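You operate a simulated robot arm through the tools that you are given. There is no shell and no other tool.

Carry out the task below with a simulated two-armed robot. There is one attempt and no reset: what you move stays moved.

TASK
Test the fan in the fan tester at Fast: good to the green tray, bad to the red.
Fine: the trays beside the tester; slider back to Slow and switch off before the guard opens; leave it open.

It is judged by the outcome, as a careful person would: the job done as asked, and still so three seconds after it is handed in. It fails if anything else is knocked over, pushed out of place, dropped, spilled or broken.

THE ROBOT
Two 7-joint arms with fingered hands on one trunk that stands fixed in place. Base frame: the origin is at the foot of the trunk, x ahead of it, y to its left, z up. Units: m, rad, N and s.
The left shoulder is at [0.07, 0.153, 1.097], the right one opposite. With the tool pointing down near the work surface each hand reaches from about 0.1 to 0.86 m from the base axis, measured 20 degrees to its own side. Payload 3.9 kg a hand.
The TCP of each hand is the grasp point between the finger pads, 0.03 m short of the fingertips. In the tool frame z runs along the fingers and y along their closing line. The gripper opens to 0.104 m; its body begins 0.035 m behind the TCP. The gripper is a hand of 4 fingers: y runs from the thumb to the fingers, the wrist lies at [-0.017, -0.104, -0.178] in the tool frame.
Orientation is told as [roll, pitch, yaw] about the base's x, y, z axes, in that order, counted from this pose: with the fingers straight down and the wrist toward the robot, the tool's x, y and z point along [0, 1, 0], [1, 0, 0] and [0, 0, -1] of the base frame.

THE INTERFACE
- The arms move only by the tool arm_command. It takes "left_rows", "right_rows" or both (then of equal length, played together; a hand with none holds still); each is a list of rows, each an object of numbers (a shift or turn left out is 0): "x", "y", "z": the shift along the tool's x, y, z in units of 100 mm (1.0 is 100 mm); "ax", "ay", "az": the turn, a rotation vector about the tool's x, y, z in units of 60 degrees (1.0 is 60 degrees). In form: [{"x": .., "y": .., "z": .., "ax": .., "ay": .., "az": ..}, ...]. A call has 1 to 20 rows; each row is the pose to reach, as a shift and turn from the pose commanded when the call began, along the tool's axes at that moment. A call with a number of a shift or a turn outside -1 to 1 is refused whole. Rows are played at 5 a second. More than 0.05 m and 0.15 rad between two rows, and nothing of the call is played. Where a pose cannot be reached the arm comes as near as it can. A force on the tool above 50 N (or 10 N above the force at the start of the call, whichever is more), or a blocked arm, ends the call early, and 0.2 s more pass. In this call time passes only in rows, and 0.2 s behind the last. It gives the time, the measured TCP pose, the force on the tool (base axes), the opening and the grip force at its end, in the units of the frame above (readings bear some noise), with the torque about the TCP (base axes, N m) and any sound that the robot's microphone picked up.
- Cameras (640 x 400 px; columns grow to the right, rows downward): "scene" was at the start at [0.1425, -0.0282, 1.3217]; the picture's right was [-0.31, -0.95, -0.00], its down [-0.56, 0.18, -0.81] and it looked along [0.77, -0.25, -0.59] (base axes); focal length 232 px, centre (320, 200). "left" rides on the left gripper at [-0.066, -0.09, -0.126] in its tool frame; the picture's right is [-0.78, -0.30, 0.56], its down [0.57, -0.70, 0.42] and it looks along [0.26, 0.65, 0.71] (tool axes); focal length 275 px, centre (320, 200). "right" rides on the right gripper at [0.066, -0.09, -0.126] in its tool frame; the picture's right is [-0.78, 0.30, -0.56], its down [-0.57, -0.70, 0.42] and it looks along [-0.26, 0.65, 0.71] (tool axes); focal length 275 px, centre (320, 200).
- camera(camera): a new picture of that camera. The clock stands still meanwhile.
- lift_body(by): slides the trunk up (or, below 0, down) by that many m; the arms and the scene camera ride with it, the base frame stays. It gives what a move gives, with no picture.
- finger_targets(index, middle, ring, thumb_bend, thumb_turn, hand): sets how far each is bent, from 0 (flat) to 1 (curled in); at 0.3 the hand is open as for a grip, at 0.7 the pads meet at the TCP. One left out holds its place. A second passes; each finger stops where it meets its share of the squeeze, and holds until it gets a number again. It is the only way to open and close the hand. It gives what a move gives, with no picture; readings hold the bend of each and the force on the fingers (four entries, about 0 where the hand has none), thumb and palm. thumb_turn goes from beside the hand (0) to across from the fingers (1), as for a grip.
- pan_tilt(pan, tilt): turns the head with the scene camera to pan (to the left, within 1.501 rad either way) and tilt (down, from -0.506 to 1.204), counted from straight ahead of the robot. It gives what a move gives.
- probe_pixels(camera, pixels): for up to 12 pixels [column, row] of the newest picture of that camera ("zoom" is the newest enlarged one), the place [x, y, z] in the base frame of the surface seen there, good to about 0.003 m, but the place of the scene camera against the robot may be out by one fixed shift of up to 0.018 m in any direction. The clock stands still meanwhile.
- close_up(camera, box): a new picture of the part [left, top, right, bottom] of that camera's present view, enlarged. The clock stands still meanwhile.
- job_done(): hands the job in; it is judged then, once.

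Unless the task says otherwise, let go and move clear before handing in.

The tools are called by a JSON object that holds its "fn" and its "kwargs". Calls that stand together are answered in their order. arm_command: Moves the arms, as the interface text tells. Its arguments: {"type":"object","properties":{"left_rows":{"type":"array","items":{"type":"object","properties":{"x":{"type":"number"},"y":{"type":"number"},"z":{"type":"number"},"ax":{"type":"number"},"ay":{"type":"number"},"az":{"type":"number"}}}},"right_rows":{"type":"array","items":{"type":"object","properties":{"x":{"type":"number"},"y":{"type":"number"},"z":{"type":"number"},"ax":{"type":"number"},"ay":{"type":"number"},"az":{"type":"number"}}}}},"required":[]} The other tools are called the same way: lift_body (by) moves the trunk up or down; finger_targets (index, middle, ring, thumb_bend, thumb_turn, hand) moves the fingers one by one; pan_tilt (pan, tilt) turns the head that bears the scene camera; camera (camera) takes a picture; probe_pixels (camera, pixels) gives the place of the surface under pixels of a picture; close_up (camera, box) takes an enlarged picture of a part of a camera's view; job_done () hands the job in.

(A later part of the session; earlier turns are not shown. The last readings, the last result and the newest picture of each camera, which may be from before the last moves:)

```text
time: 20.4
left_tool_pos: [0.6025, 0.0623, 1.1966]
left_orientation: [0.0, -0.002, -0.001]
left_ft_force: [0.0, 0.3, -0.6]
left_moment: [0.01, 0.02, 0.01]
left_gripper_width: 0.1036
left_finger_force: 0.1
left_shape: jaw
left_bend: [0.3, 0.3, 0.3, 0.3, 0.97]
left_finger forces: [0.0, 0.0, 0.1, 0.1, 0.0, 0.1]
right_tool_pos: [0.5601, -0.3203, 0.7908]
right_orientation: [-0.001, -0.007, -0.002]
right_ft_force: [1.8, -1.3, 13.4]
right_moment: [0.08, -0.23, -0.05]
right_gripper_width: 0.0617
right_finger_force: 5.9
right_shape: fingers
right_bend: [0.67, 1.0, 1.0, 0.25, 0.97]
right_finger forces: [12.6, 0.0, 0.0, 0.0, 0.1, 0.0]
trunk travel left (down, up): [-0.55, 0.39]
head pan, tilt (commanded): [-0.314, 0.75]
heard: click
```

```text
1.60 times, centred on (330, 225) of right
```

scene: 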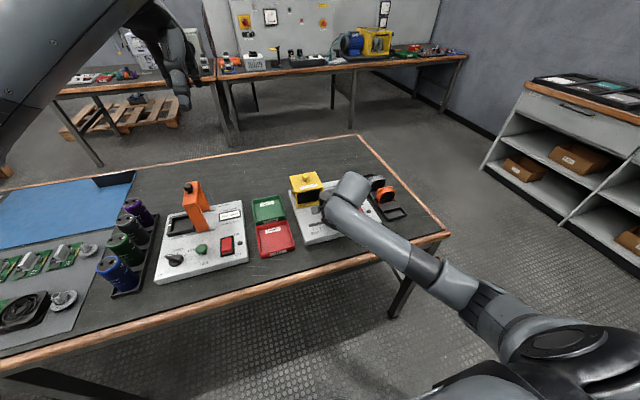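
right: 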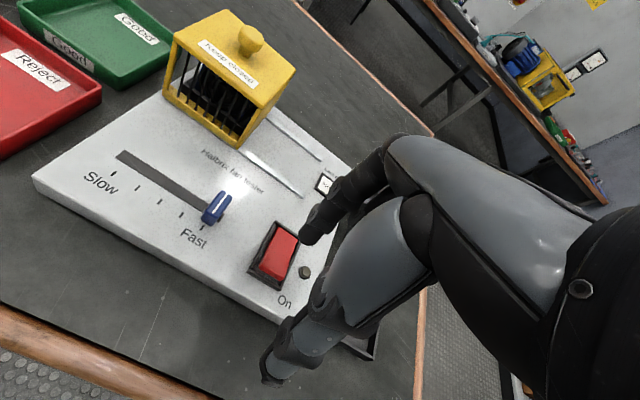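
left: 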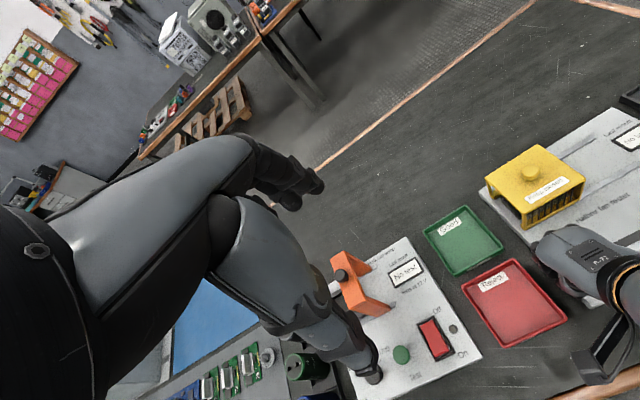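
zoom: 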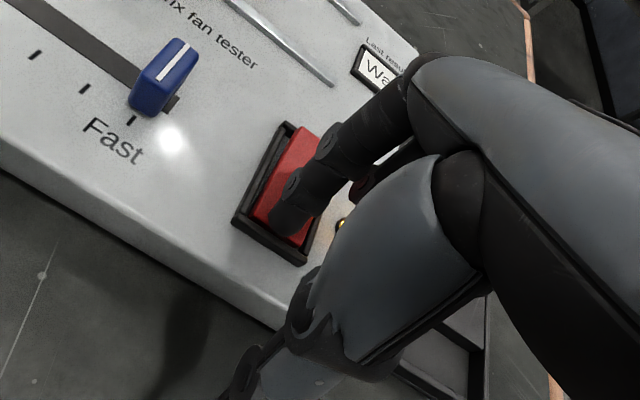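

A click was heard, the lamp glows and the display now reads "Wa…" (Wait). I lift off the switch and watch the display.

{"fn": "arm_command", "kwargs": {"right_rows": [{"z": -0.3}, {"z": -0.6}, {"x": -0.1, "y": -0.2, "z": -0.9}, {"x": -0.2, "y": -0.5, "z": -1.0}]}}

{"fn": "camera", "kwargs": {"camera": "right"}}

{"fn": "close_up", "kwargs": {"camera": "scene", "box": [270, 150, 430, 260]}}

```text
time: 21.4
left_tool_pos: [0.6019, 0.0611, 1.1962]
left_orientation: [0.001, -0.002, -0.001]
left_ft_force: [0.0, -0.1, -0.3]
left_moment: [-0.01, -0.04, 0.03]
left_gripper_width: 0.1035
left_finger_force: 0.0
left_shape: jaw
left_bend: [0.3, 0.3, 0.3, 0.3, 0.97]
left_finger forces: [0.0, 0.0, 0.1, 0.1, 0.1, 0.1]
right_tool_pos: [0.5092, -0.3397, 0.8865]
right_orientation: [0.0, -0.001, 0.0]
right_ft_force: [0.1, -0.3, 0.2]
right_moment: [0.02, -0.04, 0.01]
right_gripper_width: 0.0636
right_finger_force: 0.1
right_shape: fingers
right_bend: [0.65, 1.0, 1.0, 0.25, 0.97]
right_finger forces: [0.0, 0.0, 0.0, 0.1, 0.1, 0.0]
trunk travel left (down, up): [-0.55, 0.39]
head pan, tilt (commanded): [-0.314, 0.75]
```

```text
taken
```

right: 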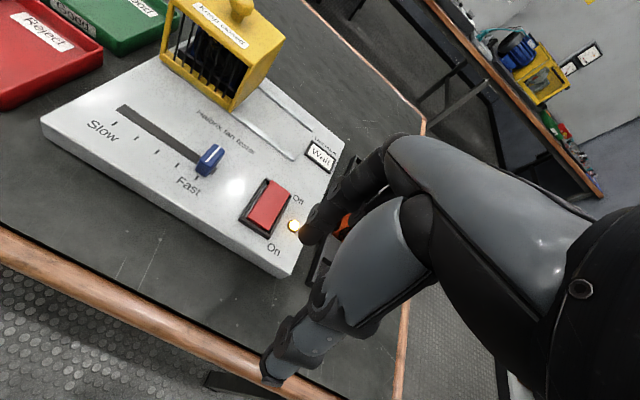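

```text
3.64 times, centred on (350, 205) of scene
```

zoom: 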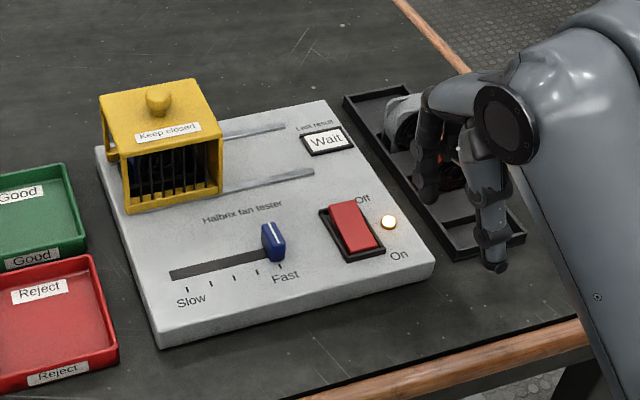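

The lamp is lit, the display reads "Wait", slider at Fast. I hold still a few seconds and look again.

{"fn": "arm_command", "kwargs": {"right_rows": [{"z": 0}, {"z": 0}, {"z": 0}, {"z": 0}, {"z": 0}, {"z": 0}, {"z": 0}, {"z": 0}, {"z": 0}, {"z": 0}]}}

{"fn": "close_up", "kwargs": {"camera": "scene", "box": [270, 150, 430, 260]}}

```text
time: 23.6
left_tool_pos: [0.6022, 0.0628, 1.1949]
left_orientation: [0.0, 0.0, -0.001]
left_ft_force: [0.4, 0.2, -0.9]
left_moment: [0.03, 0.01, 0.0]
left_gripper_width: 0.1035
left_finger_force: 0.1
left_shape: jaw
left_bend: [0.3, 0.3, 0.3, 0.3, 0.97]
left_finger forces: [0.0, 0.0, 0.0, 0.0, 0.0, 0.0]
right_tool_pos: [0.5106, -0.3402, 0.8871]
right_orientation: [0.0, 0.001, -0.001]
right_ft_force: [0.7, 0.2, -1.0]
right_moment: [-0.02, 0.0, -0.01]
right_gripper_width: 0.0635
right_finger_force: 0.0
right_shape: fingers
right_bend: [0.65, 1.0, 1.0, 0.25, 0.97]
right_finger forces: [0.0, 0.1, 0.1, 0.0, 0.0, 0.0]
trunk travel left (down, up): [-0.55, 0.39]
head pan, tilt (commanded): [-0.314, 0.75]
```

```text
3.64 times, centred on (350, 205) of scene
```

zoom: 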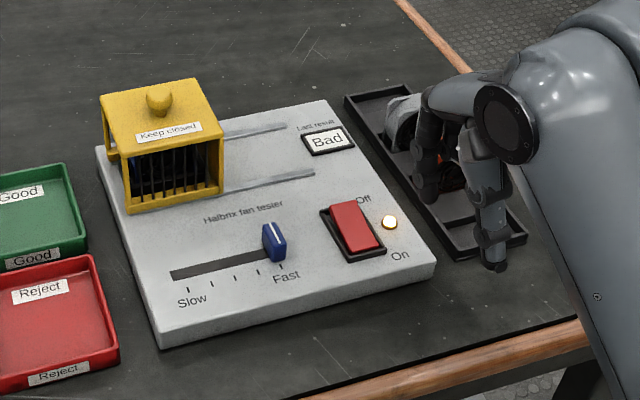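

The result reads "Bad" with the lamp on and the slider at Fast. Next: slider back to Slow — I re-form the poker and move to the knob's right (−y) side.

{"fn": "finger_targets", "kwargs": {"hand": "right", "index": 0.7, "thumb_bend": 0.7}}

{"fn": "arm_command", "kwargs": {"right_rows": [{"x": 0.25, "y": 0.3}, {"x": 0.5, "y": 0.6}, {"x": 0.68, "y": 0.86}, {"x": 0.68, "y": 0.86}]}}

{"fn": "close_up", "kwargs": {"camera": "right", "box": [150, 150, 410, 370]}}

{"fn": "close_up", "kwargs": {"camera": "scene", "box": [270, 150, 430, 260]}}

```text
time: 24.6
left_tool_pos: [0.6028, 0.0631, 1.1959]
left_orientation: [-0.001, 0.0, -0.001]
left_ft_force: [0.1, -0.8, -1.2]
left_moment: [-0.02, 0.01, -0.03]
left_gripper_width: 0.1035
left_finger_force: 0.1
left_shape: jaw
left_bend: [0.3, 0.3, 0.3, 0.3, 0.97]
left_finger forces: [0.0, 0.0, 0.1, 0.0, 0.0, 0.0]
right_tool_pos: [0.5106, -0.3412, 0.8854]
right_orientation: [0.0, 0.0, 0.0]
right_ft_force: [0.6, 0.2, 0.0]
right_moment: [-0.01, 0.0, 0.04]
right_gripper_width: 0.0031
right_finger_force: 0.0
right_shape: fingers
right_bend: [0.7, 1.0, 1.0, 0.7, 0.97]
right_finger forces: [0.0, 0.0, 0.0, 0.0, 0.1, 0.0]
trunk travel left (down, up): [-0.55, 0.39]
head pan, tilt (commanded): [-0.314, 0.75]
```

```text
time: 25.6
left_tool_pos: [0.6029, 0.061, 1.1955]
left_orientation: [0.002, -0.001, -0.001]
left_ft_force: [-0.4, 0.0, -0.5]
left_moment: [0.02, 0.02, 0.0]
left_gripper_width: 0.1035
left_finger_force: 0.1
left_shape: jaw
left_bend: [0.3, 0.3, 0.3, 0.3, 0.97]
left_finger forces: [0.0, 0.0, 0.1, 0.0, 0.1, 0.0]
right_tool_pos: [0.599, -0.2723, 0.8887]
right_orientation: [-0.001, -0.001, -0.001]
right_ft_force: [0.5, -0.3, -0.6]
right_moment: [-0.02, 0.01, 0.02]
right_gripper_width: 0.0033
right_finger_force: 0.0
right_shape: fingers
right_bend: [0.7, 1.0, 1.0, 0.7, 0.97]
right_finger forces: [0.0, 0.0, 0.0, 0.0, 0.0, 0.0]
trunk travel left (down, up): [-0.55, 0.39]
head pan, tilt (commanded): [-0.314, 0.75]
```

```text
1.82 times, centred on (280, 260) of right
```

zoom: 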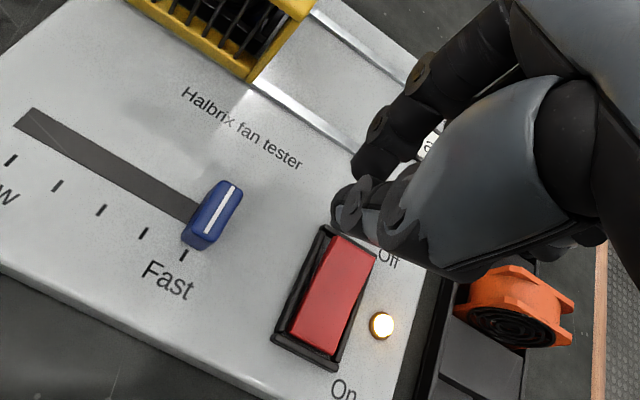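

```text
3.64 times, centred on (350, 205) of scene
```

zoom: 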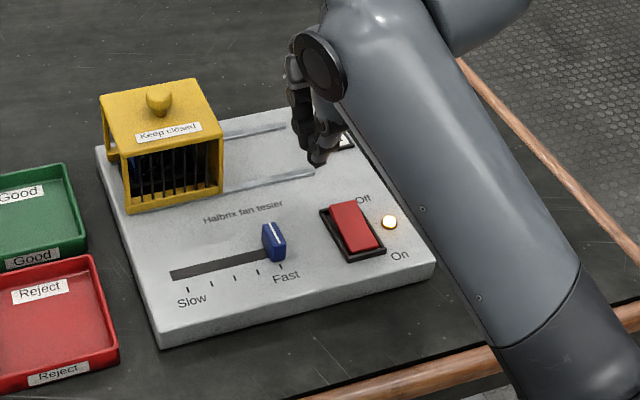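

The poker is between knob and rocker with lamp still on. I descend to a tip height of ~0.763 (above the rocker's reach for the curled fingers) and push the knob left toward Slow.

{"fn": "arm_command", "kwargs": {"right_rows": [{"x": 0.03, "z": 0.35}, {"x": 0.06, "z": 0.7}, {"x": 0.06, "z": 0.96}]}}

{"fn": "close_up", "kwargs": {"camera": "right", "box": [150, 150, 410, 370]}}

```text
time: 26.4
left_tool_pos: [0.6028, 0.0619, 1.195]
left_orientation: [0.0, -0.002, 0.0]
left_ft_force: [-0.2, 0.1, 1.2]
left_moment: [0.01, -0.01, 0.0]
left_gripper_width: 0.1037
left_finger_force: 0.0
left_shape: jaw
left_bend: [0.3, 0.3, 0.3, 0.3, 0.97]
left_finger forces: [0.1, 0.0, 0.0, 0.0, 0.1, 0.0]
right_tool_pos: [0.5987, -0.2688, 0.7892]
right_orientation: [0.0, -0.002, -0.001]
right_ft_force: [0.0, -0.1, 0.1]
right_moment: [0.01, -0.03, -0.03]
right_gripper_width: 0.0032
right_finger_force: 0.0
right_shape: fingers
right_bend: [0.7, 1.0, 1.0, 0.7, 0.97]
right_finger forces: [0.0, 0.0, 0.1, 0.0, 0.0, 0.1]
trunk travel left (down, up): [-0.55, 0.39]
head pan, tilt (commanded): [-0.314, 0.75]
```

```text
1.82 times, centred on (280, 260) of right
```

zoom: 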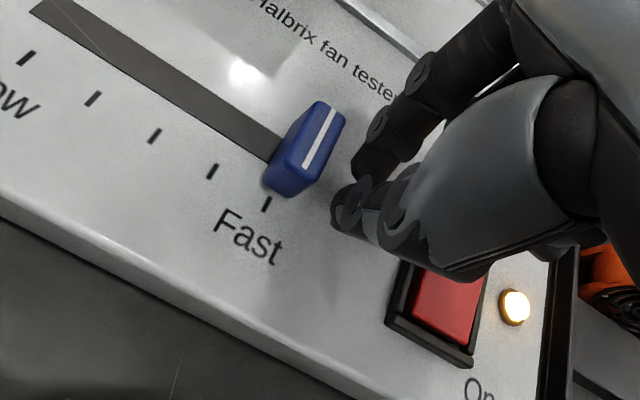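

No contact force; the poker is right of the knob. I push left (+y) slowly about 93 mm.

{"fn": "arm_command", "kwargs": {"right_rows": [{"x": 0.1}, {"x": 0.2}, {"x": 0.3}, {"x": 0.4}, {"x": 0.5}, {"x": 0.6}, {"x": 0.7}, {"x": 0.8}, {"x": 0.88}, {"x": 0.92}, {"x": 0.94}]}}

{"fn": "close_up", "kwargs": {"camera": "right", "box": [150, 150, 410, 370]}}

```text
time: 28.8
left_tool_pos: [0.6036, 0.0626, 1.195]
left_orientation: [0.0, 0.001, 0.0]
left_ft_force: [0.1, 1.1, -0.7]
left_moment: [-0.03, 0.0, 0.03]
left_gripper_width: 0.1036
left_finger_force: 0.0
left_shape: jaw
left_bend: [0.3, 0.3, 0.3, 0.3, 0.97]
left_finger forces: [0.1, 0.1, 0.0, 0.0, 0.1, 0.1]
right_tool_pos: [0.5972, -0.1742, 0.7906]
right_orientation: [0.002, 0.0, 0.001]
right_ft_force: [0.4, -3.4, 0.4]
right_moment: [-0.03, 0.0, -0.01]
right_gripper_width: 0.0027
right_finger_force: 1.3
right_shape: fingers
right_bend: [0.7, 1.0, 1.0, 0.7, 0.98]
right_finger forces: [1.5, 0.1, 0.1, 0.1, 0.9, 0.0]
trunk travel left (down, up): [-0.55, 0.39]
head pan, tilt (commanded): [-0.314, 0.75]
```

```text
1.82 times, centred on (280, 260) of right
```

zoom: 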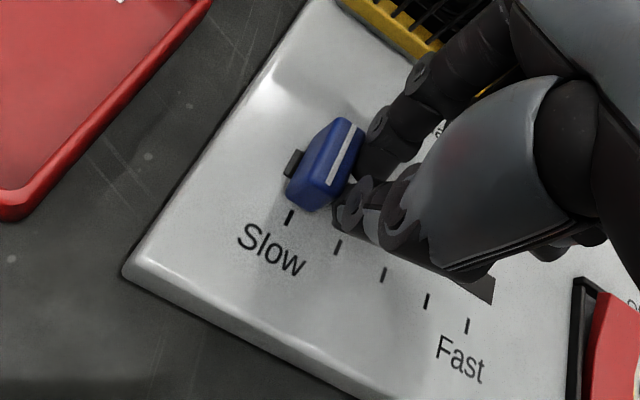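

Force rose to −3.4 N at the stop and the knob stands at the Slow tick. I back off, lift, and check the slider and display.

{"fn": "arm_command", "kwargs": {"right_rows": [{"x": -0.12}, {"x": -0.2, "z": -0.4}, {"x": -0.5, "z": -0.75}, {"x": -0.8, "z": -0.95}, {"x": -0.8, "z": -0.95}]}}

{"fn": "finger_targets", "kwargs": {"hand": "right", "index": 0.65, "thumb_bend": 0.25}}

{"fn": "close_up", "kwargs": {"camera": "right", "box": [80, 130, 400, 350]}}

{"fn": "probe_pixels", "kwargs": {"camera": "zoom", "pixels": [[480, 225], [470, 225]]}}

```text
time: 30.0
left_tool_pos: [0.6033, 0.0619, 1.1951]
left_orientation: [0.002, 0.001, 0.0]
left_ft_force: [0.3, -0.7, 0.4]
left_moment: [0.02, -0.03, -0.02]
left_gripper_width: 0.1037
left_finger_force: 0.1
left_shape: jaw
left_bend: [0.3, 0.3, 0.3, 0.3, 0.97]
left_finger forces: [0.1, 0.0, 0.1, 0.0, 0.0, 0.1]
right_tool_pos: [0.5966, -0.2541, 0.8876]
right_orientation: [0.0, 0.001, 0.002]
right_ft_force: [0.4, 0.1, -0.1]
right_moment: [0.01, 0.03, 0.0]
right_gripper_width: 0.0026
right_finger_force: 0.1
right_shape: fingers
right_bend: [0.7, 1.0, 1.0, 0.7, 0.97]
right_finger forces: [0.0, 0.1, 0.0, 0.1, 0.1, 0.1]
trunk travel left (down, up): [-0.55, 0.39]
head pan, tilt (commanded): [-0.314, 0.75]
```

```text
time: 31.0
left_tool_pos: [0.6032, 0.0609, 1.1944]
left_orientation: [0.0, -0.001, 0.0]
left_ft_force: [0.3, -0.2, -0.3]
left_moment: [0.01, -0.05, -0.02]
left_gripper_width: 0.1035
left_finger_force: 0.0
left_shape: jaw
left_bend: [0.3, 0.3, 0.3, 0.3, 0.97]
left_finger forces: [0.0, 0.1, 0.1, 0.0, 0.0, 0.0]
right_tool_pos: [0.5956, -0.2524, 0.8883]
right_orientation: [0.0, 0.001, 0.001]
right_ft_force: [0.3, -0.6, 0.1]
right_moment: [0.0, 0.0, 0.01]
right_gripper_width: 0.0632
right_finger_force: 0.0
right_shape: fingers
right_bend: [0.65, 1.0, 1.0, 0.25, 0.97]
right_finger forces: [0.1, 0.0, 0.0, 0.0, 0.1, 0.1]
trunk travel left (down, up): [-0.55, 0.39]
head pan, tilt (commanded): [-0.314, 0.75]
```

```text
1.82 times, centred on (240, 240) of right
```

zoom: 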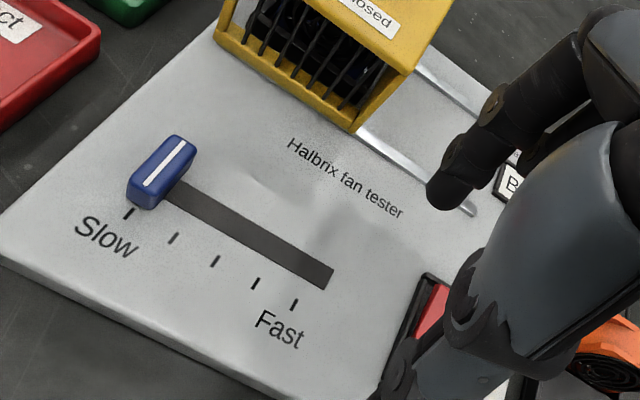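

```text
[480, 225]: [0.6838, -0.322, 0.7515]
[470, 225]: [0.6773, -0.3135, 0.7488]
```

The slider is back at Slow. Next I move the index over the rocker's Off half (0.614, −0.3155) and descend to just above it.

{"fn": "arm_command", "kwargs": {"right_rows": [{"x": -0.35, "y": 0.04}, {"x": -0.69, "y": 0.08}, {"x": -0.69, "y": 0.08, "z": 0.4}, {"x": -0.69, "y": 0.08, "z": 0.78}, {"x": -0.69, "y": 0.08, "z": 0.8}]}}

{"fn": "close_up", "kwargs": {"camera": "right", "box": [200, 100, 460, 350]}}

```text
time: 32.2
left_tool_pos: [0.603, 0.0625, 1.1951]
left_orientation: [0.0, 0.001, 0.0]
left_ft_force: [-0.1, 0.3, -1.2]
left_moment: [0.01, 0.01, 0.01]
left_gripper_width: 0.1038
left_finger_force: 0.1
left_shape: jaw
left_bend: [0.3, 0.3, 0.3, 0.3, 0.97]
left_finger forces: [0.1, 0.1, 0.0, 0.1, 0.0, 0.1]
right_tool_pos: [0.603, -0.3202, 0.8065]
right_orientation: [0.0, -0.001, 0.0]
right_ft_force: [-0.2, -0.2, -0.5]
right_moment: [-0.01, -0.02, 0.02]
right_gripper_width: 0.0635
right_finger_force: 0.1
right_shape: fingers
right_bend: [0.65, 1.0, 1.0, 0.25, 0.97]
right_finger forces: [0.1, 0.0, 0.1, 0.0, 0.0, 0.0]
trunk travel left (down, up): [-0.55, 0.39]
head pan, tilt (commanded): [-0.314, 0.75]
```

```text
1.60 times, centred on (330, 225) of right
```

zoom: 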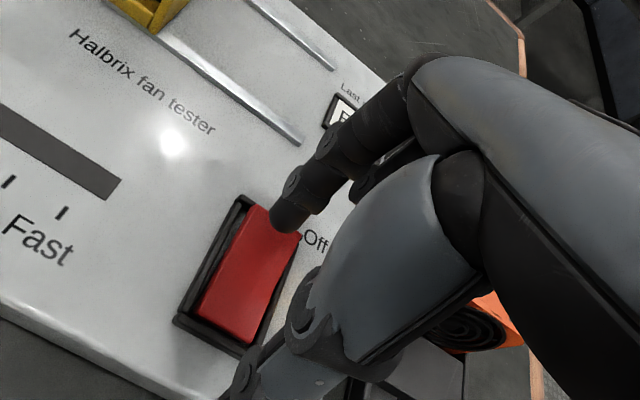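

The fingertip is over the Off end of the rocker. A quick probe of the tip, then the press.

{"fn": "probe_pixels", "kwargs": {"camera": "zoom", "pixels": [[280, 215], [290, 225], [262, 215], [285, 245], [255, 225], [245, 203]]}}

{"fn": "arm_command", "kwargs": {"right_rows": [{"y": 0.02, "z": 0.06}, {"y": 0.02, "z": 0.12}, {"y": 0.02, "z": 0.16}, {"y": 0.02, "z": 0.19}, {"y": 0.02, "z": 0.21}]}}

{"fn": "close_up", "kwargs": {"camera": "right", "box": [200, 100, 460, 350]}}

```text
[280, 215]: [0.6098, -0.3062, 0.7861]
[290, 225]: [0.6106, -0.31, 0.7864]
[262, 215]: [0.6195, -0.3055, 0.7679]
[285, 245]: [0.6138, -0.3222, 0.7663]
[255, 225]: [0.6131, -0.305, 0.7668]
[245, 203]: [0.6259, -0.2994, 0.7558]
```

```text
time: 33.4
left_tool_pos: [0.6017, 0.0631, 1.1968]
left_orientation: [-0.001, -0.003, 0.0]
left_ft_force: [-0.3, 1.0, 0.4]
left_moment: [-0.03, 0.0, 0.0]
left_gripper_width: 0.1033
left_finger_force: 0.0
left_shape: jaw
left_bend: [0.3, 0.3, 0.3, 0.3, 0.97]
left_finger forces: [0.0, 0.1, 0.0, 0.0, 0.0, 0.1]
right_tool_pos: [0.6061, -0.3199, 0.7904]
right_orientation: [-0.001, -0.007, 0.002]
right_ft_force: [3.7, 1.0, 17.2]
right_moment: [0.24, -0.4, -0.04]
right_gripper_width: 0.0639
right_finger_force: 8.7
right_shape: fingers
right_bend: [0.65, 1.0, 1.0, 0.25, 0.97]
right_finger forces: [17.0, 0.0, 0.1, 0.1, 0.1, 0.0]
trunk travel left (down, up): [-0.55, 0.39]
head pan, tilt (commanded): [-0.314, 0.75]
heard: click
```

```text
1.60 times, centred on (330, 225) of right
```

zoom: 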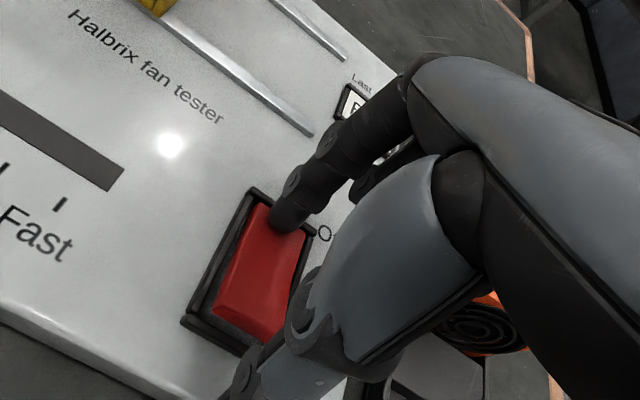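

A click was heard and the rocker tilted to Off. I lift and check lamp, switch and display from both cameras.

{"fn": "arm_command", "kwargs": {"right_rows": [{"z": -0.3}, {"z": -0.6}, {"x": -0.2, "y": -0.3, "z": -0.9}, {"x": -0.4, "y": -0.6, "z": -1.0}, {"x": -0.4, "y": -0.7, "z": -1.0}]}}

{"fn": "close_up", "kwargs": {"camera": "scene", "box": [270, 150, 430, 260]}}

{"fn": "close_up", "kwargs": {"camera": "right", "box": [50, 0, 350, 260]}}

```text
time: 34.6
left_tool_pos: [0.6024, 0.0621, 1.1952]
left_orientation: [-0.001, -0.001, 0.001]
left_ft_force: [0.5, 0.7, 0.1]
left_moment: [-0.07, -0.04, -0.01]
left_gripper_width: 0.1037
left_finger_force: 0.0
left_shape: jaw
left_bend: [0.3, 0.3, 0.3, 0.3, 0.97]
left_finger forces: [0.0, 0.0, 0.1, 0.0, 0.1, 0.0]
right_tool_pos: [0.5374, -0.3642, 0.8836]
right_orientation: [-0.001, 0.0, 0.002]
right_ft_force: [0.9, 0.2, 0.4]
right_moment: [0.0, -0.01, -0.02]
right_gripper_width: 0.0638
right_finger_force: 0.0
right_shape: fingers
right_bend: [0.65, 1.0, 1.0, 0.25, 0.97]
right_finger forces: [0.1, 0.0, 0.1, 0.0, 0.0, 0.0]
trunk travel left (down, up): [-0.55, 0.39]
head pan, tilt (commanded): [-0.314, 0.75]
```

```text
3.64 times, centred on (350, 205) of scene
```

zoom: 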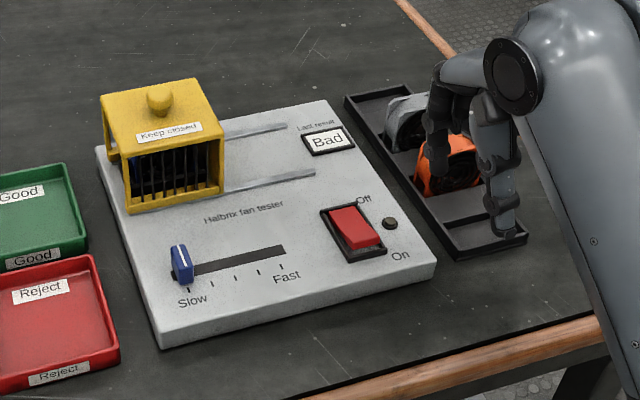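

```text
1.54 times, centred on (200, 130) of right
```

zoom: 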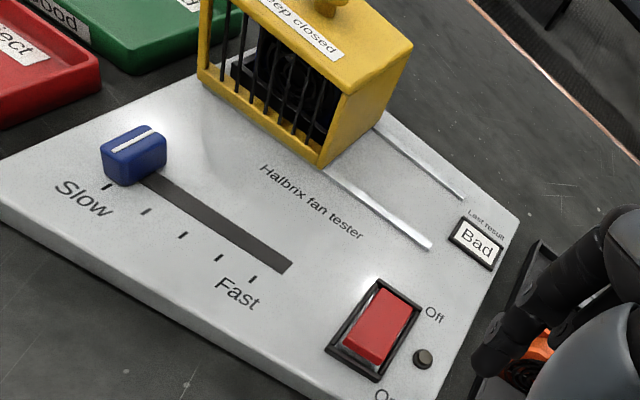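

Slider at Slow, switch Off, lamp dark, result "Bad" — so the guard may now be opened. I re-form the poker and rise toward the guard's knob.

{"fn": "finger_targets", "kwargs": {"hand": "right", "index": 0.7, "thumb_bend": 0.7}}

{"fn": "arm_command", "kwargs": {"right_rows": [{"x": 0.1, "y": 0.1, "z": -0.4}, {"x": 0.3, "y": 0.3, "z": -0.7}, {"x": 0.6, "y": 0.5, "z": -0.9}, {"x": 0.9, "y": 0.75, "z": -1.0}, {"x": 1.0, "y": 0.9, "z": -1.0}]}}

{"fn": "arm_command", "kwargs": {"right_rows": [{"x": 0.35, "y": 0.3}, {"x": 0.7, "y": 0.6}, {"x": 1.0, "y": 0.85}, {"x": 1.0, "y": 0.87}]}}

{"fn": "camera", "kwargs": {"camera": "right"}}

{"fn": "camera", "kwargs": {"camera": "scene"}}

```text
time: 35.6
left_tool_pos: [0.603, 0.0619, 1.1957]
left_orientation: [-0.002, -0.001, 0.0]
left_ft_force: [0.3, 0.2, -0.1]
left_moment: [0.01, 0.01, -0.02]
left_gripper_width: 0.1039
left_finger_force: 0.0
left_shape: jaw
left_bend: [0.3, 0.3, 0.3, 0.3, 0.97]
left_finger forces: [0.1, 0.0, 0.0, 0.0, 0.1, 0.1]
right_tool_pos: [0.5392, -0.3638, 0.8842]
right_orientation: [0.0, 0.0, 0.001]
right_ft_force: [-0.4, -0.1, -0.5]
right_moment: [0.02, 0.02, -0.03]
right_gripper_width: 0.0032
right_finger_force: 0.1
right_shape: fingers
right_bend: [0.7, 1.0, 1.0, 0.7, 0.97]
right_finger forces: [0.0, 0.0, 0.0, 0.1, 0.0, 0.0]
trunk travel left (down, up): [-0.55, 0.39]
head pan, tilt (commanded): [-0.314, 0.75]
```

```text
time: 36.8
left_tool_pos: [0.6021, 0.0617, 1.1939]
left_orientation: [0.0, 0.0, 0.0]
left_ft_force: [-0.1, -0.3, -0.1]
left_moment: [-0.02, 0.01, -0.02]
left_gripper_width: 0.1035
left_finger_force: 0.0
left_shape: jaw
left_bend: [0.3, 0.3, 0.3, 0.3, 0.97]
left_finger forces: [0.0, 0.1, 0.0, 0.0, 0.0, 0.0]
right_tool_pos: [0.6261, -0.2636, 0.9842]
right_orientation: [-0.001, 0.0, 0.0]
right_ft_force: [0.3, 0.5, -0.4]
right_moment: [0.04, 0.04, 0.03]
right_gripper_width: 0.0033
right_finger_force: 0.0
right_shape: fingers
right_bend: [0.7, 1.0, 1.0, 0.7, 0.97]
right_finger forces: [0.0, 0.0, 0.1, 0.0, 0.0, 0.0]
trunk travel left (down, up): [-0.55, 0.39]
head pan, tilt (commanded): [-0.314, 0.75]
```

```text
time: 37.8
left_tool_pos: [0.6028, 0.0612, 1.1958]
left_orientation: [0.0, 0.0, -0.001]
left_ft_force: [0.3, -0.3, -0.4]
left_moment: [0.01, 0.01, -0.02]
left_gripper_width: 0.1035
left_finger_force: 0.0
left_shape: jaw
left_bend: [0.3, 0.3, 0.3, 0.3, 0.97]
left_finger forces: [0.1, 0.0, 0.0, 0.2, 0.0, 0.0]
right_tool_pos: [0.7123, -0.1601, 0.9848]
right_orientation: [0.0, -0.001, -0.001]
right_ft_force: [-0.2, -0.3, -0.9]
right_moment: [0.0, -0.01, 0.0]
right_gripper_width: 0.0031
right_finger_force: 0.0
right_shape: fingers
right_bend: [0.7, 1.0, 1.0, 0.7, 0.97]
right_finger forces: [0.0, 0.1, 0.1, 0.0, 0.2, 0.1]
trunk travel left (down, up): [-0.55, 0.39]
head pan, tilt (commanded): [-0.314, 0.75]
```

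```text
taken
```

right: 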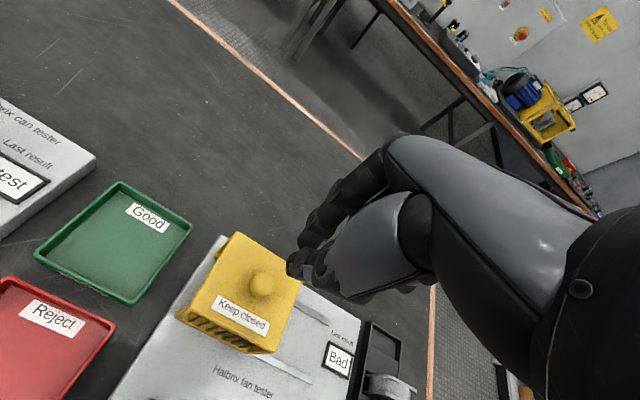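

```text
taken
```

scene: 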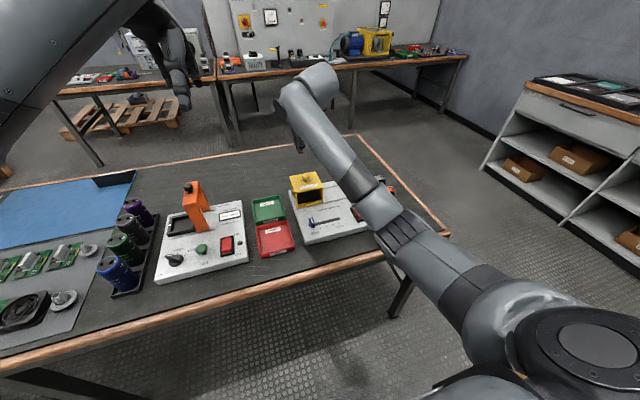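

{"fn": "close_up", "kwargs": {"camera": "right", "box": [160, 210, 360, 390]}}

{"fn": "probe_pixels", "kwargs": {"camera": "zoom", "pixels": [[225, 160], [205, 150], [250, 165], [225, 140], [150, 60], [80, 190], [300, 270], [360, 130], [120, 125]]}}

```text
2.22 times, centred on (260, 300) of right
```

zoom: 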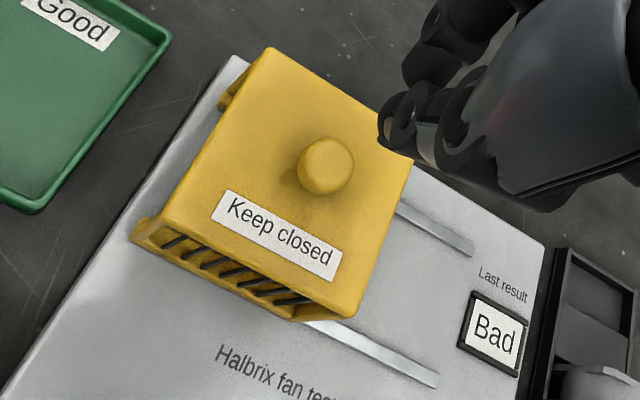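

```text
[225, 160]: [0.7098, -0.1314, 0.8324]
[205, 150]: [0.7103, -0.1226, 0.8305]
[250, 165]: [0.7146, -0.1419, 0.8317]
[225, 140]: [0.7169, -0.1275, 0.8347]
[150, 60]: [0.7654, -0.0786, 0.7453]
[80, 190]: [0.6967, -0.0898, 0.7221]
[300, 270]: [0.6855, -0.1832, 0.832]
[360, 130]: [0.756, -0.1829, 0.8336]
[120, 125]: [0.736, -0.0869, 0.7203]
```

The knob is at zoom [326,165]; I probe it and the roof corners.

{"fn": "probe_pixels", "kwargs": {"camera": "zoom", "pixels": [[328, 155], [303, 165], [352, 165], [328, 192], [328, 140], [270, 50], [410, 150], [160, 228], [345, 312], [438, 380], [470, 248], [345, 325]]}}

```text
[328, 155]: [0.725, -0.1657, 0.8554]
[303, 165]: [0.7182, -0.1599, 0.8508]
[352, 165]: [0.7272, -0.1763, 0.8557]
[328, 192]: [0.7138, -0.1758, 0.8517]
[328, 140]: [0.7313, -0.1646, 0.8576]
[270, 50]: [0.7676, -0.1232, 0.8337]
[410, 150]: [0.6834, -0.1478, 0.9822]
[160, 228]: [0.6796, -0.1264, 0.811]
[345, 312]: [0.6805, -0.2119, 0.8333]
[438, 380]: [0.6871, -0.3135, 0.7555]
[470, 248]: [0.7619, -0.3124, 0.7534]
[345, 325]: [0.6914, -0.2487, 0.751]
```

Knob centre is (0.723, −0.168), radius ~12 mm, top 0.858; roof 0.832. I go beside it on the left and descend to tip height ≈ 0.842.

{"fn": "arm_command", "kwargs": {"right_rows": [{"x": 0.28, "y": 0.1, "z": 0.1}, {"x": 0.28, "y": 0.1, "z": 0.5}, {"x": 0.28, "y": 0.1, "z": 0.9}, {"x": 0.28, "y": 0.1, "z": 0.9}]}}

{"fn": "close_up", "kwargs": {"camera": "right", "box": [160, 150, 420, 390]}}

```text
time: 38.8
left_tool_pos: [0.6032, 0.0623, 1.1963]
left_orientation: [0.0, 0.0, 0.0]
left_ft_force: [0.3, -0.8, 0.6]
left_moment: [-0.05, 0.01, -0.01]
left_gripper_width: 0.1037
left_finger_force: 0.1
left_shape: jaw
left_bend: [0.3, 0.3, 0.3, 0.3, 0.97]
left_finger forces: [0.0, 0.0, 0.0, 0.0, 0.0, 0.0]
right_tool_pos: [0.7215, -0.1357, 0.8943]
right_orientation: [0.001, 0.0, 0.002]
right_ft_force: [0.3, -0.1, -0.1]
right_moment: [0.01, -0.02, 0.0]
right_gripper_width: 0.0032
right_finger_force: 0.0
right_shape: fingers
right_bend: [0.7, 1.0, 1.0, 0.7, 0.97]
right_finger forces: [0.0, 0.0, 0.1, 0.0, 0.1, 0.0]
trunk travel left (down, up): [-0.55, 0.39]
head pan, tilt (commanded): [-0.314, 0.75]
```

```text
1.67 times, centred on (290, 270) of right
```

zoom: 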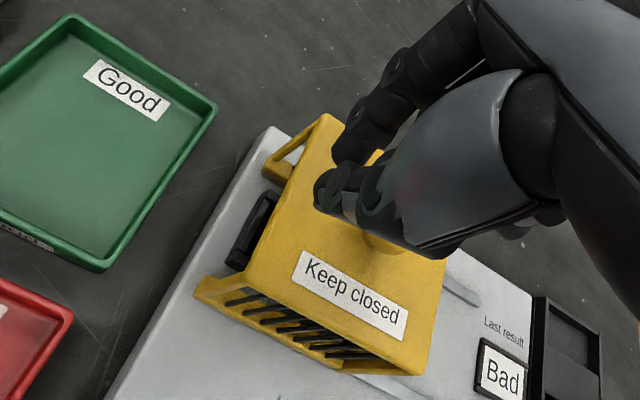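

The guard's left side is open and the dark fan stands inside. I lower 20 mm and push the knob in −y, watching force.

{"fn": "arm_command", "kwargs": {"right_rows": [{"z": 0.12}, {"z": 0.21}, {"x": -0.08, "z": 0.21}, {"x": -0.16, "z": 0.21}, {"x": -0.24, "z": 0.21}, {"x": -0.32, "z": 0.21}, {"x": -0.4, "z": 0.21}]}}

{"fn": "close_up", "kwargs": {"camera": "right", "box": [100, 130, 420, 390]}}

{"fn": "close_up", "kwargs": {"camera": "scene", "box": [230, 130, 430, 275]}}

```text
time: 40.4
left_tool_pos: [0.6027, 0.0614, 1.1944]
left_orientation: [0.0, 0.002, 0.001]
left_ft_force: [0.3, -0.2, -0.3]
left_moment: [0.02, 0.02, 0.02]
left_gripper_width: 0.1035
left_finger_force: 0.0
left_shape: jaw
left_bend: [0.3, 0.3, 0.3, 0.3, 0.97]
left_finger forces: [0.1, 0.0, 0.0, 0.0, 0.0, 0.1]
right_tool_pos: [0.7247, -0.1735, 0.8736]
right_orientation: [0.0, 0.001, 0.0]
right_ft_force: [-0.4, 0.7, -0.6]
right_moment: [0.05, -0.03, 0.03]
right_gripper_width: 0.0034
right_finger_force: 0.2
right_shape: fingers
right_bend: [0.7, 1.0, 1.0, 0.7, 0.97]
right_finger forces: [0.6, 0.0, 0.0, 0.1, 0.5, 0.0]
trunk travel left (down, up): [-0.55, 0.39]
head pan, tilt (commanded): [-0.314, 0.75]
```

```text
1.54 times, centred on (260, 260) of right
```

zoom: 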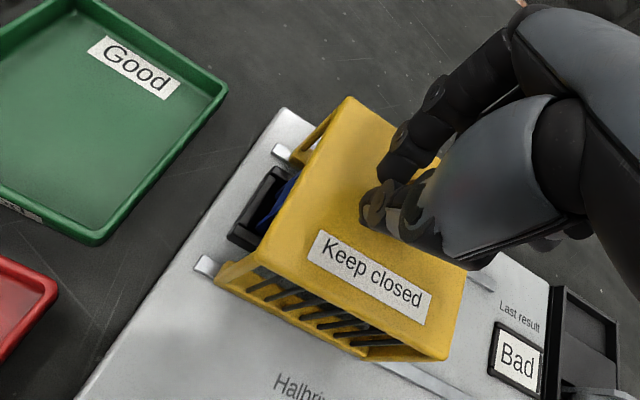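

```text
2.76 times, centred on (330, 202) of scene
```

zoom: 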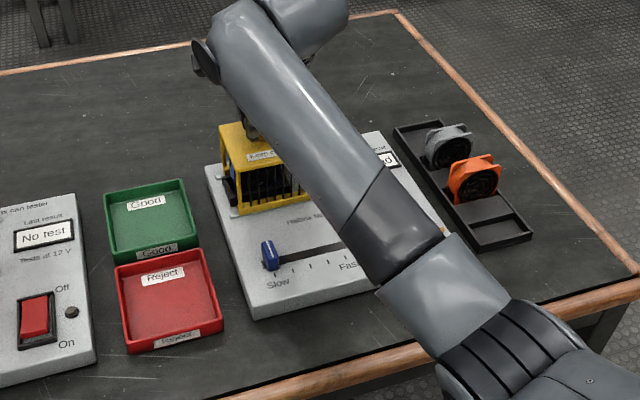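

The guard slides freely (0.7 N). I continue to push to the end of its travel.

{"fn": "arm_command", "kwargs": {"right_rows": [{"x": -0.1}, {"x": -0.2}, {"x": -0.3}, {"x": -0.4}, {"x": -0.5}, {"x": -0.6}, {"x": -0.7}, {"x": -0.75}, {"x": -0.8}, {"x": -0.84}]}}

{"fn": "close_up", "kwargs": {"camera": "right", "box": [60, 130, 400, 390]}}

{"fn": "close_up", "kwargs": {"camera": "scene", "box": [230, 130, 430, 275]}}

```text
time: 42.6
left_tool_pos: [0.6027, 0.0634, 1.1949]
left_orientation: [-0.001, -0.001, 0.0]
left_ft_force: [-0.6, -0.6, -0.4]
left_moment: [-0.01, 0.01, -0.03]
left_gripper_width: 0.1037
left_finger_force: 0.0
left_shape: jaw
left_bend: [0.3, 0.3, 0.3, 0.3, 0.97]
left_finger forces: [0.0, 0.1, 0.1, 0.0, 0.1, 0.1]
right_tool_pos: [0.723, -0.2572, 0.873]
right_orientation: [0.0, 0.0, 0.001]
right_ft_force: [0.3, 1.6, 1.3]
right_moment: [0.03, -0.07, 0.02]
right_gripper_width: 0.0037
right_finger_force: 0.7
right_shape: fingers
right_bend: [0.7, 1.0, 1.0, 0.7, 0.97]
right_finger forces: [0.9, 0.1, 0.0, 0.0, 0.2, 0.0]
trunk travel left (down, up): [-0.55, 0.39]
head pan, tilt (commanded): [-0.314, 0.75]
```

```text
1.54 times, centred on (230, 260) of right
```

zoom: 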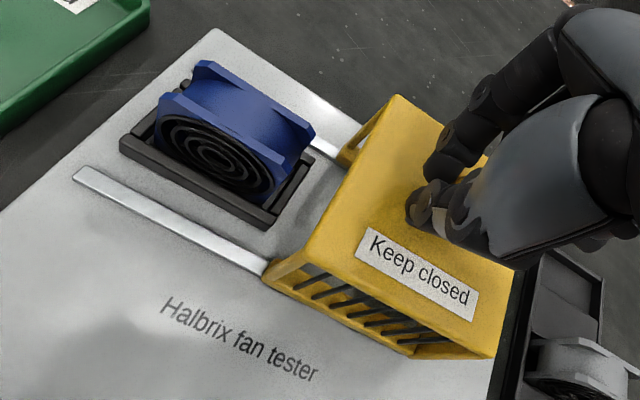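

```text
2.76 times, centred on (330, 202) of scene
```

zoom: 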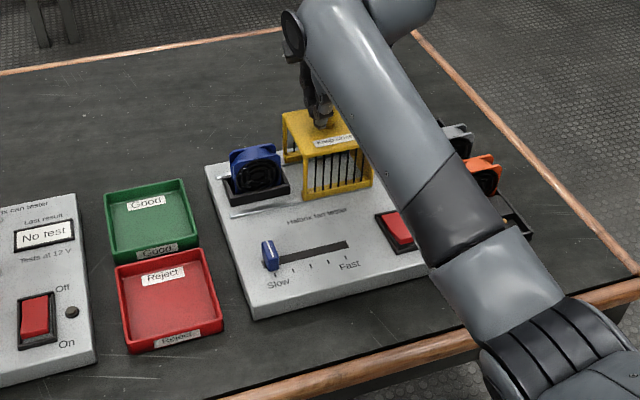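

The guard has moved well clear of the blue fan. I nudge it a few mm more to find its stop, then lift away.

{"fn": "arm_command", "kwargs": {"right_rows": [{"x": -0.03}, {"x": -0.06}, {"x": -0.08}]}}

{"fn": "arm_command", "kwargs": {"right_rows": [{"x": 0.12}, {"x": 0.2, "z": -0.3}, {"x": 0.2, "z": -0.6}, {"x": 0.2, "z": -1.0}]}}

{"fn": "camera", "kwargs": {"camera": "right"}}

{"fn": "close_up", "kwargs": {"camera": "right", "box": [60, 130, 400, 390]}}

```text
time: 43.4
left_tool_pos: [0.6039, 0.0664, 1.195]
left_orientation: [-0.002, -0.001, 0.001]
left_ft_force: [0.2, -0.2, 0.4]
left_moment: [0.0, 0.03, -0.02]
left_gripper_width: 0.1037
left_finger_force: 0.1
left_shape: jaw
left_bend: [0.3, 0.3, 0.3, 0.3, 0.97]
left_finger forces: [0.0, 0.1, 0.1, 0.0, 0.1, 0.0]
right_tool_pos: [0.7253, -0.2613, 0.8748]
right_orientation: [0.002, 0.001, 0.004]
right_ft_force: [-1.1, 15.9, -2.0]
right_moment: [0.3, 0.02, 0.06]
right_gripper_width: 0.0053
right_finger_force: 6.9
right_shape: fingers
right_bend: [0.69, 1.0, 1.0, 0.69, 0.96]
right_finger forces: [10.6, 0.0, 0.0, 0.0, 2.5, 0.0]
trunk travel left (down, up): [-0.55, 0.39]
head pan, tilt (commanded): [-0.314, 0.75]
```

```text
time: 44.4
left_tool_pos: [0.6032, 0.0609, 1.1957]
left_orientation: [0.002, 0.002, -0.002]
left_ft_force: [0.6, -0.3, -0.3]
left_moment: [-0.01, -0.01, 0.01]
left_gripper_width: 0.1036
left_finger_force: 0.0
left_shape: jaw
left_bend: [0.3, 0.3, 0.3, 0.3, 0.97]
left_finger forces: [0.0, 0.1, 0.0, 0.0, 0.1, 0.0]
right_tool_pos: [0.7235, -0.248, 0.9747]
right_orientation: [-0.001, 0.0, -0.001]
right_ft_force: [0.7, 1.2, -0.4]
right_moment: [-0.01, 0.02, 0.01]
right_gripper_width: 0.0033
right_finger_force: 0.1
right_shape: fingers
right_bend: [0.7, 1.0, 1.0, 0.7, 0.97]
right_finger forces: [0.0, 0.0, 0.0, 0.1, 0.0, 0.0]
trunk travel left (down, up): [-0.55, 0.39]
head pan, tilt (commanded): [-0.314, 0.75]
```

```text
taken
```

right: 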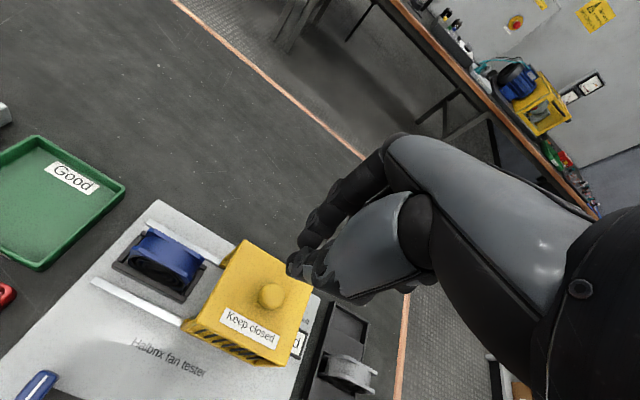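

```text
1.54 times, centred on (230, 260) of right
```

zoom: 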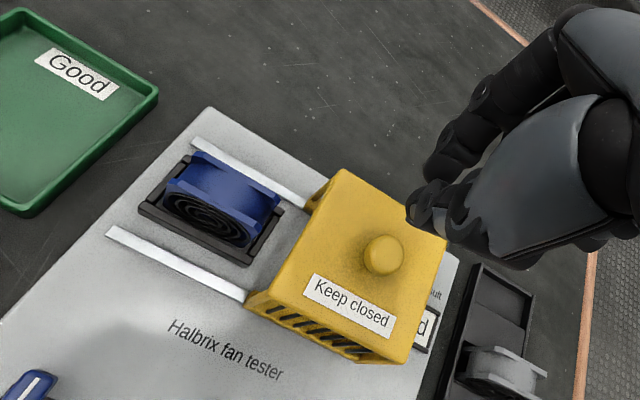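

The guard is at its stop. Now I probe the blue fan (zoom ~[220,200]) and its fixture, plus the tester's corner to verify it hasn't shifted.

{"fn": "probe_pixels", "kwargs": {"camera": "zoom", "pixels": [[190, 165], [280, 200], [250, 218], [168, 182], [225, 190], [205, 215], [142, 208], [250, 262], [282, 212], [190, 155], [207, 110], [455, 258]]}}

{"fn": "probe_pixels", "kwargs": {"camera": "zoom", "pixels": [[200, 172], [270, 205], [180, 188], [235, 212], [260, 195], [110, 232], [245, 295], [195, 142], [305, 203], [345, 175], [260, 300], [385, 245]]}}

```text
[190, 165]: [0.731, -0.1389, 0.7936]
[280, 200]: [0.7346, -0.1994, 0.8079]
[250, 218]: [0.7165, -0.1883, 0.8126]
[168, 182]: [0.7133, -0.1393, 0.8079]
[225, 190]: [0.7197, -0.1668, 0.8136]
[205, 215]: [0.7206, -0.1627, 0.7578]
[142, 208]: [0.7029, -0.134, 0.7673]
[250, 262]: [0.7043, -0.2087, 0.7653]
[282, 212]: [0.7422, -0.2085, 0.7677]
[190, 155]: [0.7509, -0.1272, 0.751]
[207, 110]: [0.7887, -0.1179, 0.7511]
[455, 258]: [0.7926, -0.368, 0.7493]
```

```text
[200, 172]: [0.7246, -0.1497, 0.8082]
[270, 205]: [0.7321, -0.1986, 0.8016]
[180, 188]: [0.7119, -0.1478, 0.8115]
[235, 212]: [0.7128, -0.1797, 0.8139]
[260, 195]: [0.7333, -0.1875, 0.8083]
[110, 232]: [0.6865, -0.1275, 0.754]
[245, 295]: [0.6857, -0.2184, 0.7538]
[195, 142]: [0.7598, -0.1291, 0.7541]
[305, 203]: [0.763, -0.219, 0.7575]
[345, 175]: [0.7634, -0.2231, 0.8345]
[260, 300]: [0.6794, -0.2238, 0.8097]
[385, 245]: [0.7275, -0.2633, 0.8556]
```

The fan stands upright: x 0.712–0.737, y −0.140…−0.198, top z 0.813, in a fixture with rim z 0.767; the tester has not shifted. I open the hand moderately, move above the fan and check alignment.

{"fn": "finger_targets", "kwargs": {"hand": "right", "index": 0.48, "middle": 0.48, "ring": 0.48, "thumb_bend": 0.48, "thumb_turn": 1.0}}

{"fn": "arm_command", "kwargs": {"right_rows": [{"x": 0.3}, {"x": 0.6}, {"x": 0.93, "y": 0.01}, {"x": 0.93, "y": 0.01}]}}

{"fn": "camera", "kwargs": {"camera": "right"}}

{"fn": "camera", "kwargs": {"camera": "scene"}}

{"fn": "camera", "kwargs": {"camera": "left"}}

```text
time: 45.4
left_tool_pos: [0.603, 0.0612, 1.1951]
left_orientation: [0.001, 0.0, 0.001]
left_ft_force: [-0.5, 0.1, -0.4]
left_moment: [0.03, -0.01, 0.05]
left_gripper_width: 0.1035
left_finger_force: 0.1
left_shape: jaw
left_bend: [0.3, 0.3, 0.3, 0.3, 0.97]
left_finger forces: [0.1, 0.0, 0.1, 0.1, 0.1, 0.1]
right_tool_pos: [0.7242, -0.2485, 0.975]
right_orientation: [-0.001, 0.002, -0.001]
right_ft_force: [0.1, -0.1, -0.2]
right_moment: [0.02, -0.02, 0.02]
right_gripper_width: 0.0582
right_finger_force: 0.1
right_shape: fingers
right_bend: [0.48, 0.48, 0.48, 0.48, 1.0]
right_finger forces: [0.0, 0.0, 0.1, 0.0, 0.1, 0.0]
trunk travel left (down, up): [-0.55, 0.39]
head pan, tilt (commanded): [-0.314, 0.75]
```

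```text
time: 46.4
left_tool_pos: [0.6034, 0.0614, 1.1948]
left_orientation: [-0.001, 0.001, -0.001]
left_ft_force: [0.5, -0.7, 0.8]
left_moment: [0.03, 0.01, 0.0]
left_gripper_width: 0.1035
left_finger_force: 0.1
left_shape: jaw
left_bend: [0.3, 0.3, 0.3, 0.3, 0.97]
left_finger forces: [0.0, 0.1, 0.0, 0.1, 0.0, 0.0]
right_tool_pos: [0.7238, -0.1552, 0.9747]
right_orientation: [0.0, 0.0, 0.0]
right_ft_force: [0.6, 0.6, -0.2]
right_moment: [0.0, -0.05, 0.0]
right_gripper_width: 0.0585
right_finger_force: 0.0
right_shape: fingers
right_bend: [0.48, 0.48, 0.48, 0.48, 1.0]
right_finger forces: [0.0, 0.1, 0.1, 0.0, 0.0, 0.0]
trunk travel left (down, up): [-0.55, 0.39]
head pan, tilt (commanded): [-0.314, 0.75]
```

```text
taken
```

right: 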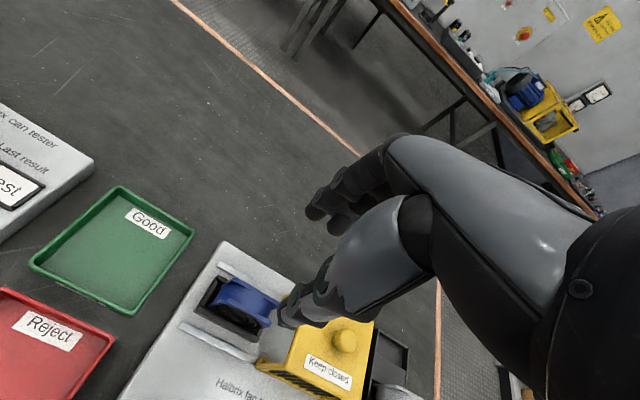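

```text
taken
```

scene: 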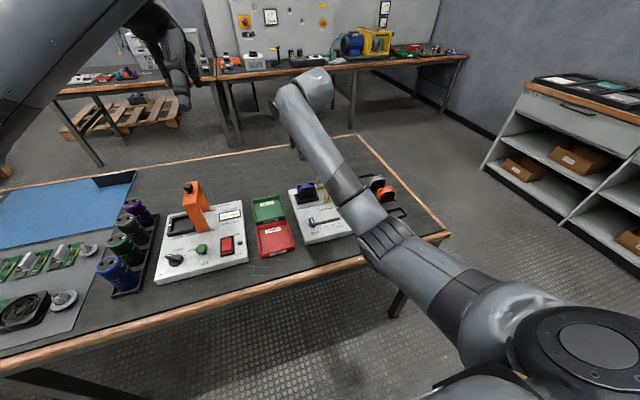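

```text
taken
```

left: 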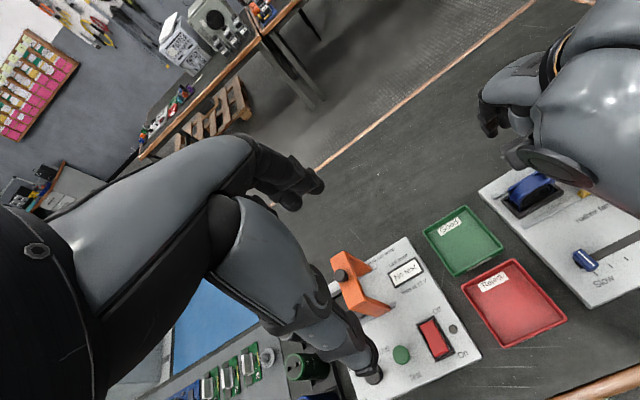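

The hand is above the fan. I enlarge right and left views to check finger spread against the fan before descending.

{"fn": "close_up", "kwargs": {"camera": "left", "box": [460, 60, 640, 240]}}

{"fn": "close_up", "kwargs": {"camera": "right", "box": [180, 150, 420, 390]}}

{"fn": "probe_pixels", "kwargs": {"camera": "zoom", "pixels": [[230, 100], [250, 85], [285, 120], [300, 105], [180, 285], [200, 290], [190, 300], [100, 225], [175, 260], [110, 275], [65, 260], [215, 250]]}}

```text
2.22 times, centred on (550, 150) of left
```

zoom: 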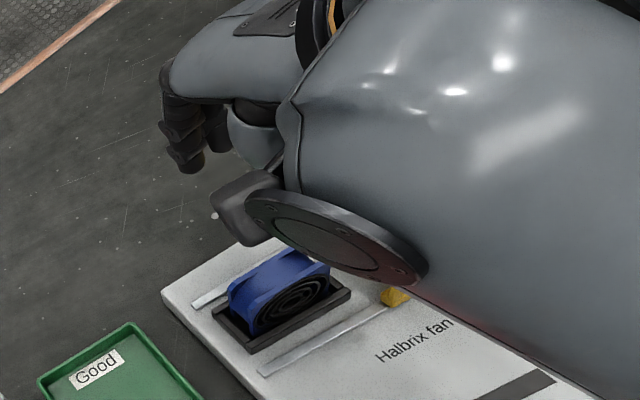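

```text
1.67 times, centred on (300, 270) of right
```

zoom: 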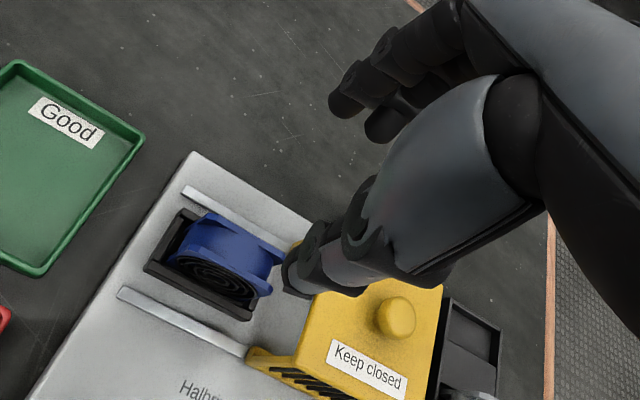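

```text
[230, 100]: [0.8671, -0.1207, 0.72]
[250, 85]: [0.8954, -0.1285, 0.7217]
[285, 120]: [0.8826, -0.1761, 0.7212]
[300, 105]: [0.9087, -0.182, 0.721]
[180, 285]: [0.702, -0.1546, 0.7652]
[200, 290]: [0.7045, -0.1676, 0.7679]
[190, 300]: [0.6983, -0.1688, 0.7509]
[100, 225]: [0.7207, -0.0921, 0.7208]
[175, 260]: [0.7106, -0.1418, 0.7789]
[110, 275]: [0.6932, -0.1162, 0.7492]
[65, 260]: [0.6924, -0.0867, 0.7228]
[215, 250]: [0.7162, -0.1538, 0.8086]
```

Index tip is at zoom [342,105], middle at [380,128], thumb tip at [297,275]; I probe these and the fan's top flanges.

{"fn": "probe_pixels", "kwargs": {"camera": "zoom", "pixels": [[340, 105], [350, 110], [378, 130], [395, 125], [292, 280], [310, 280], [345, 250], [205, 220], [278, 255], [262, 285], [185, 250], [230, 235]]}}

```text
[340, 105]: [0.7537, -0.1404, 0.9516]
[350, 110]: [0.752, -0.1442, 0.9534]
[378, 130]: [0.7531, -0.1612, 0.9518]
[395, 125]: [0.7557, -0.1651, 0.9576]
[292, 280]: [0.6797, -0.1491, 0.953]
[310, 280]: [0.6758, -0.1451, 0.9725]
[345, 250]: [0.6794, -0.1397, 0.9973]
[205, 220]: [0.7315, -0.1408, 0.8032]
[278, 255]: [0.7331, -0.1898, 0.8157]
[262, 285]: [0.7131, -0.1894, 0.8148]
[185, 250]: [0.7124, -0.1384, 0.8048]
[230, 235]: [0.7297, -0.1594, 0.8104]
```

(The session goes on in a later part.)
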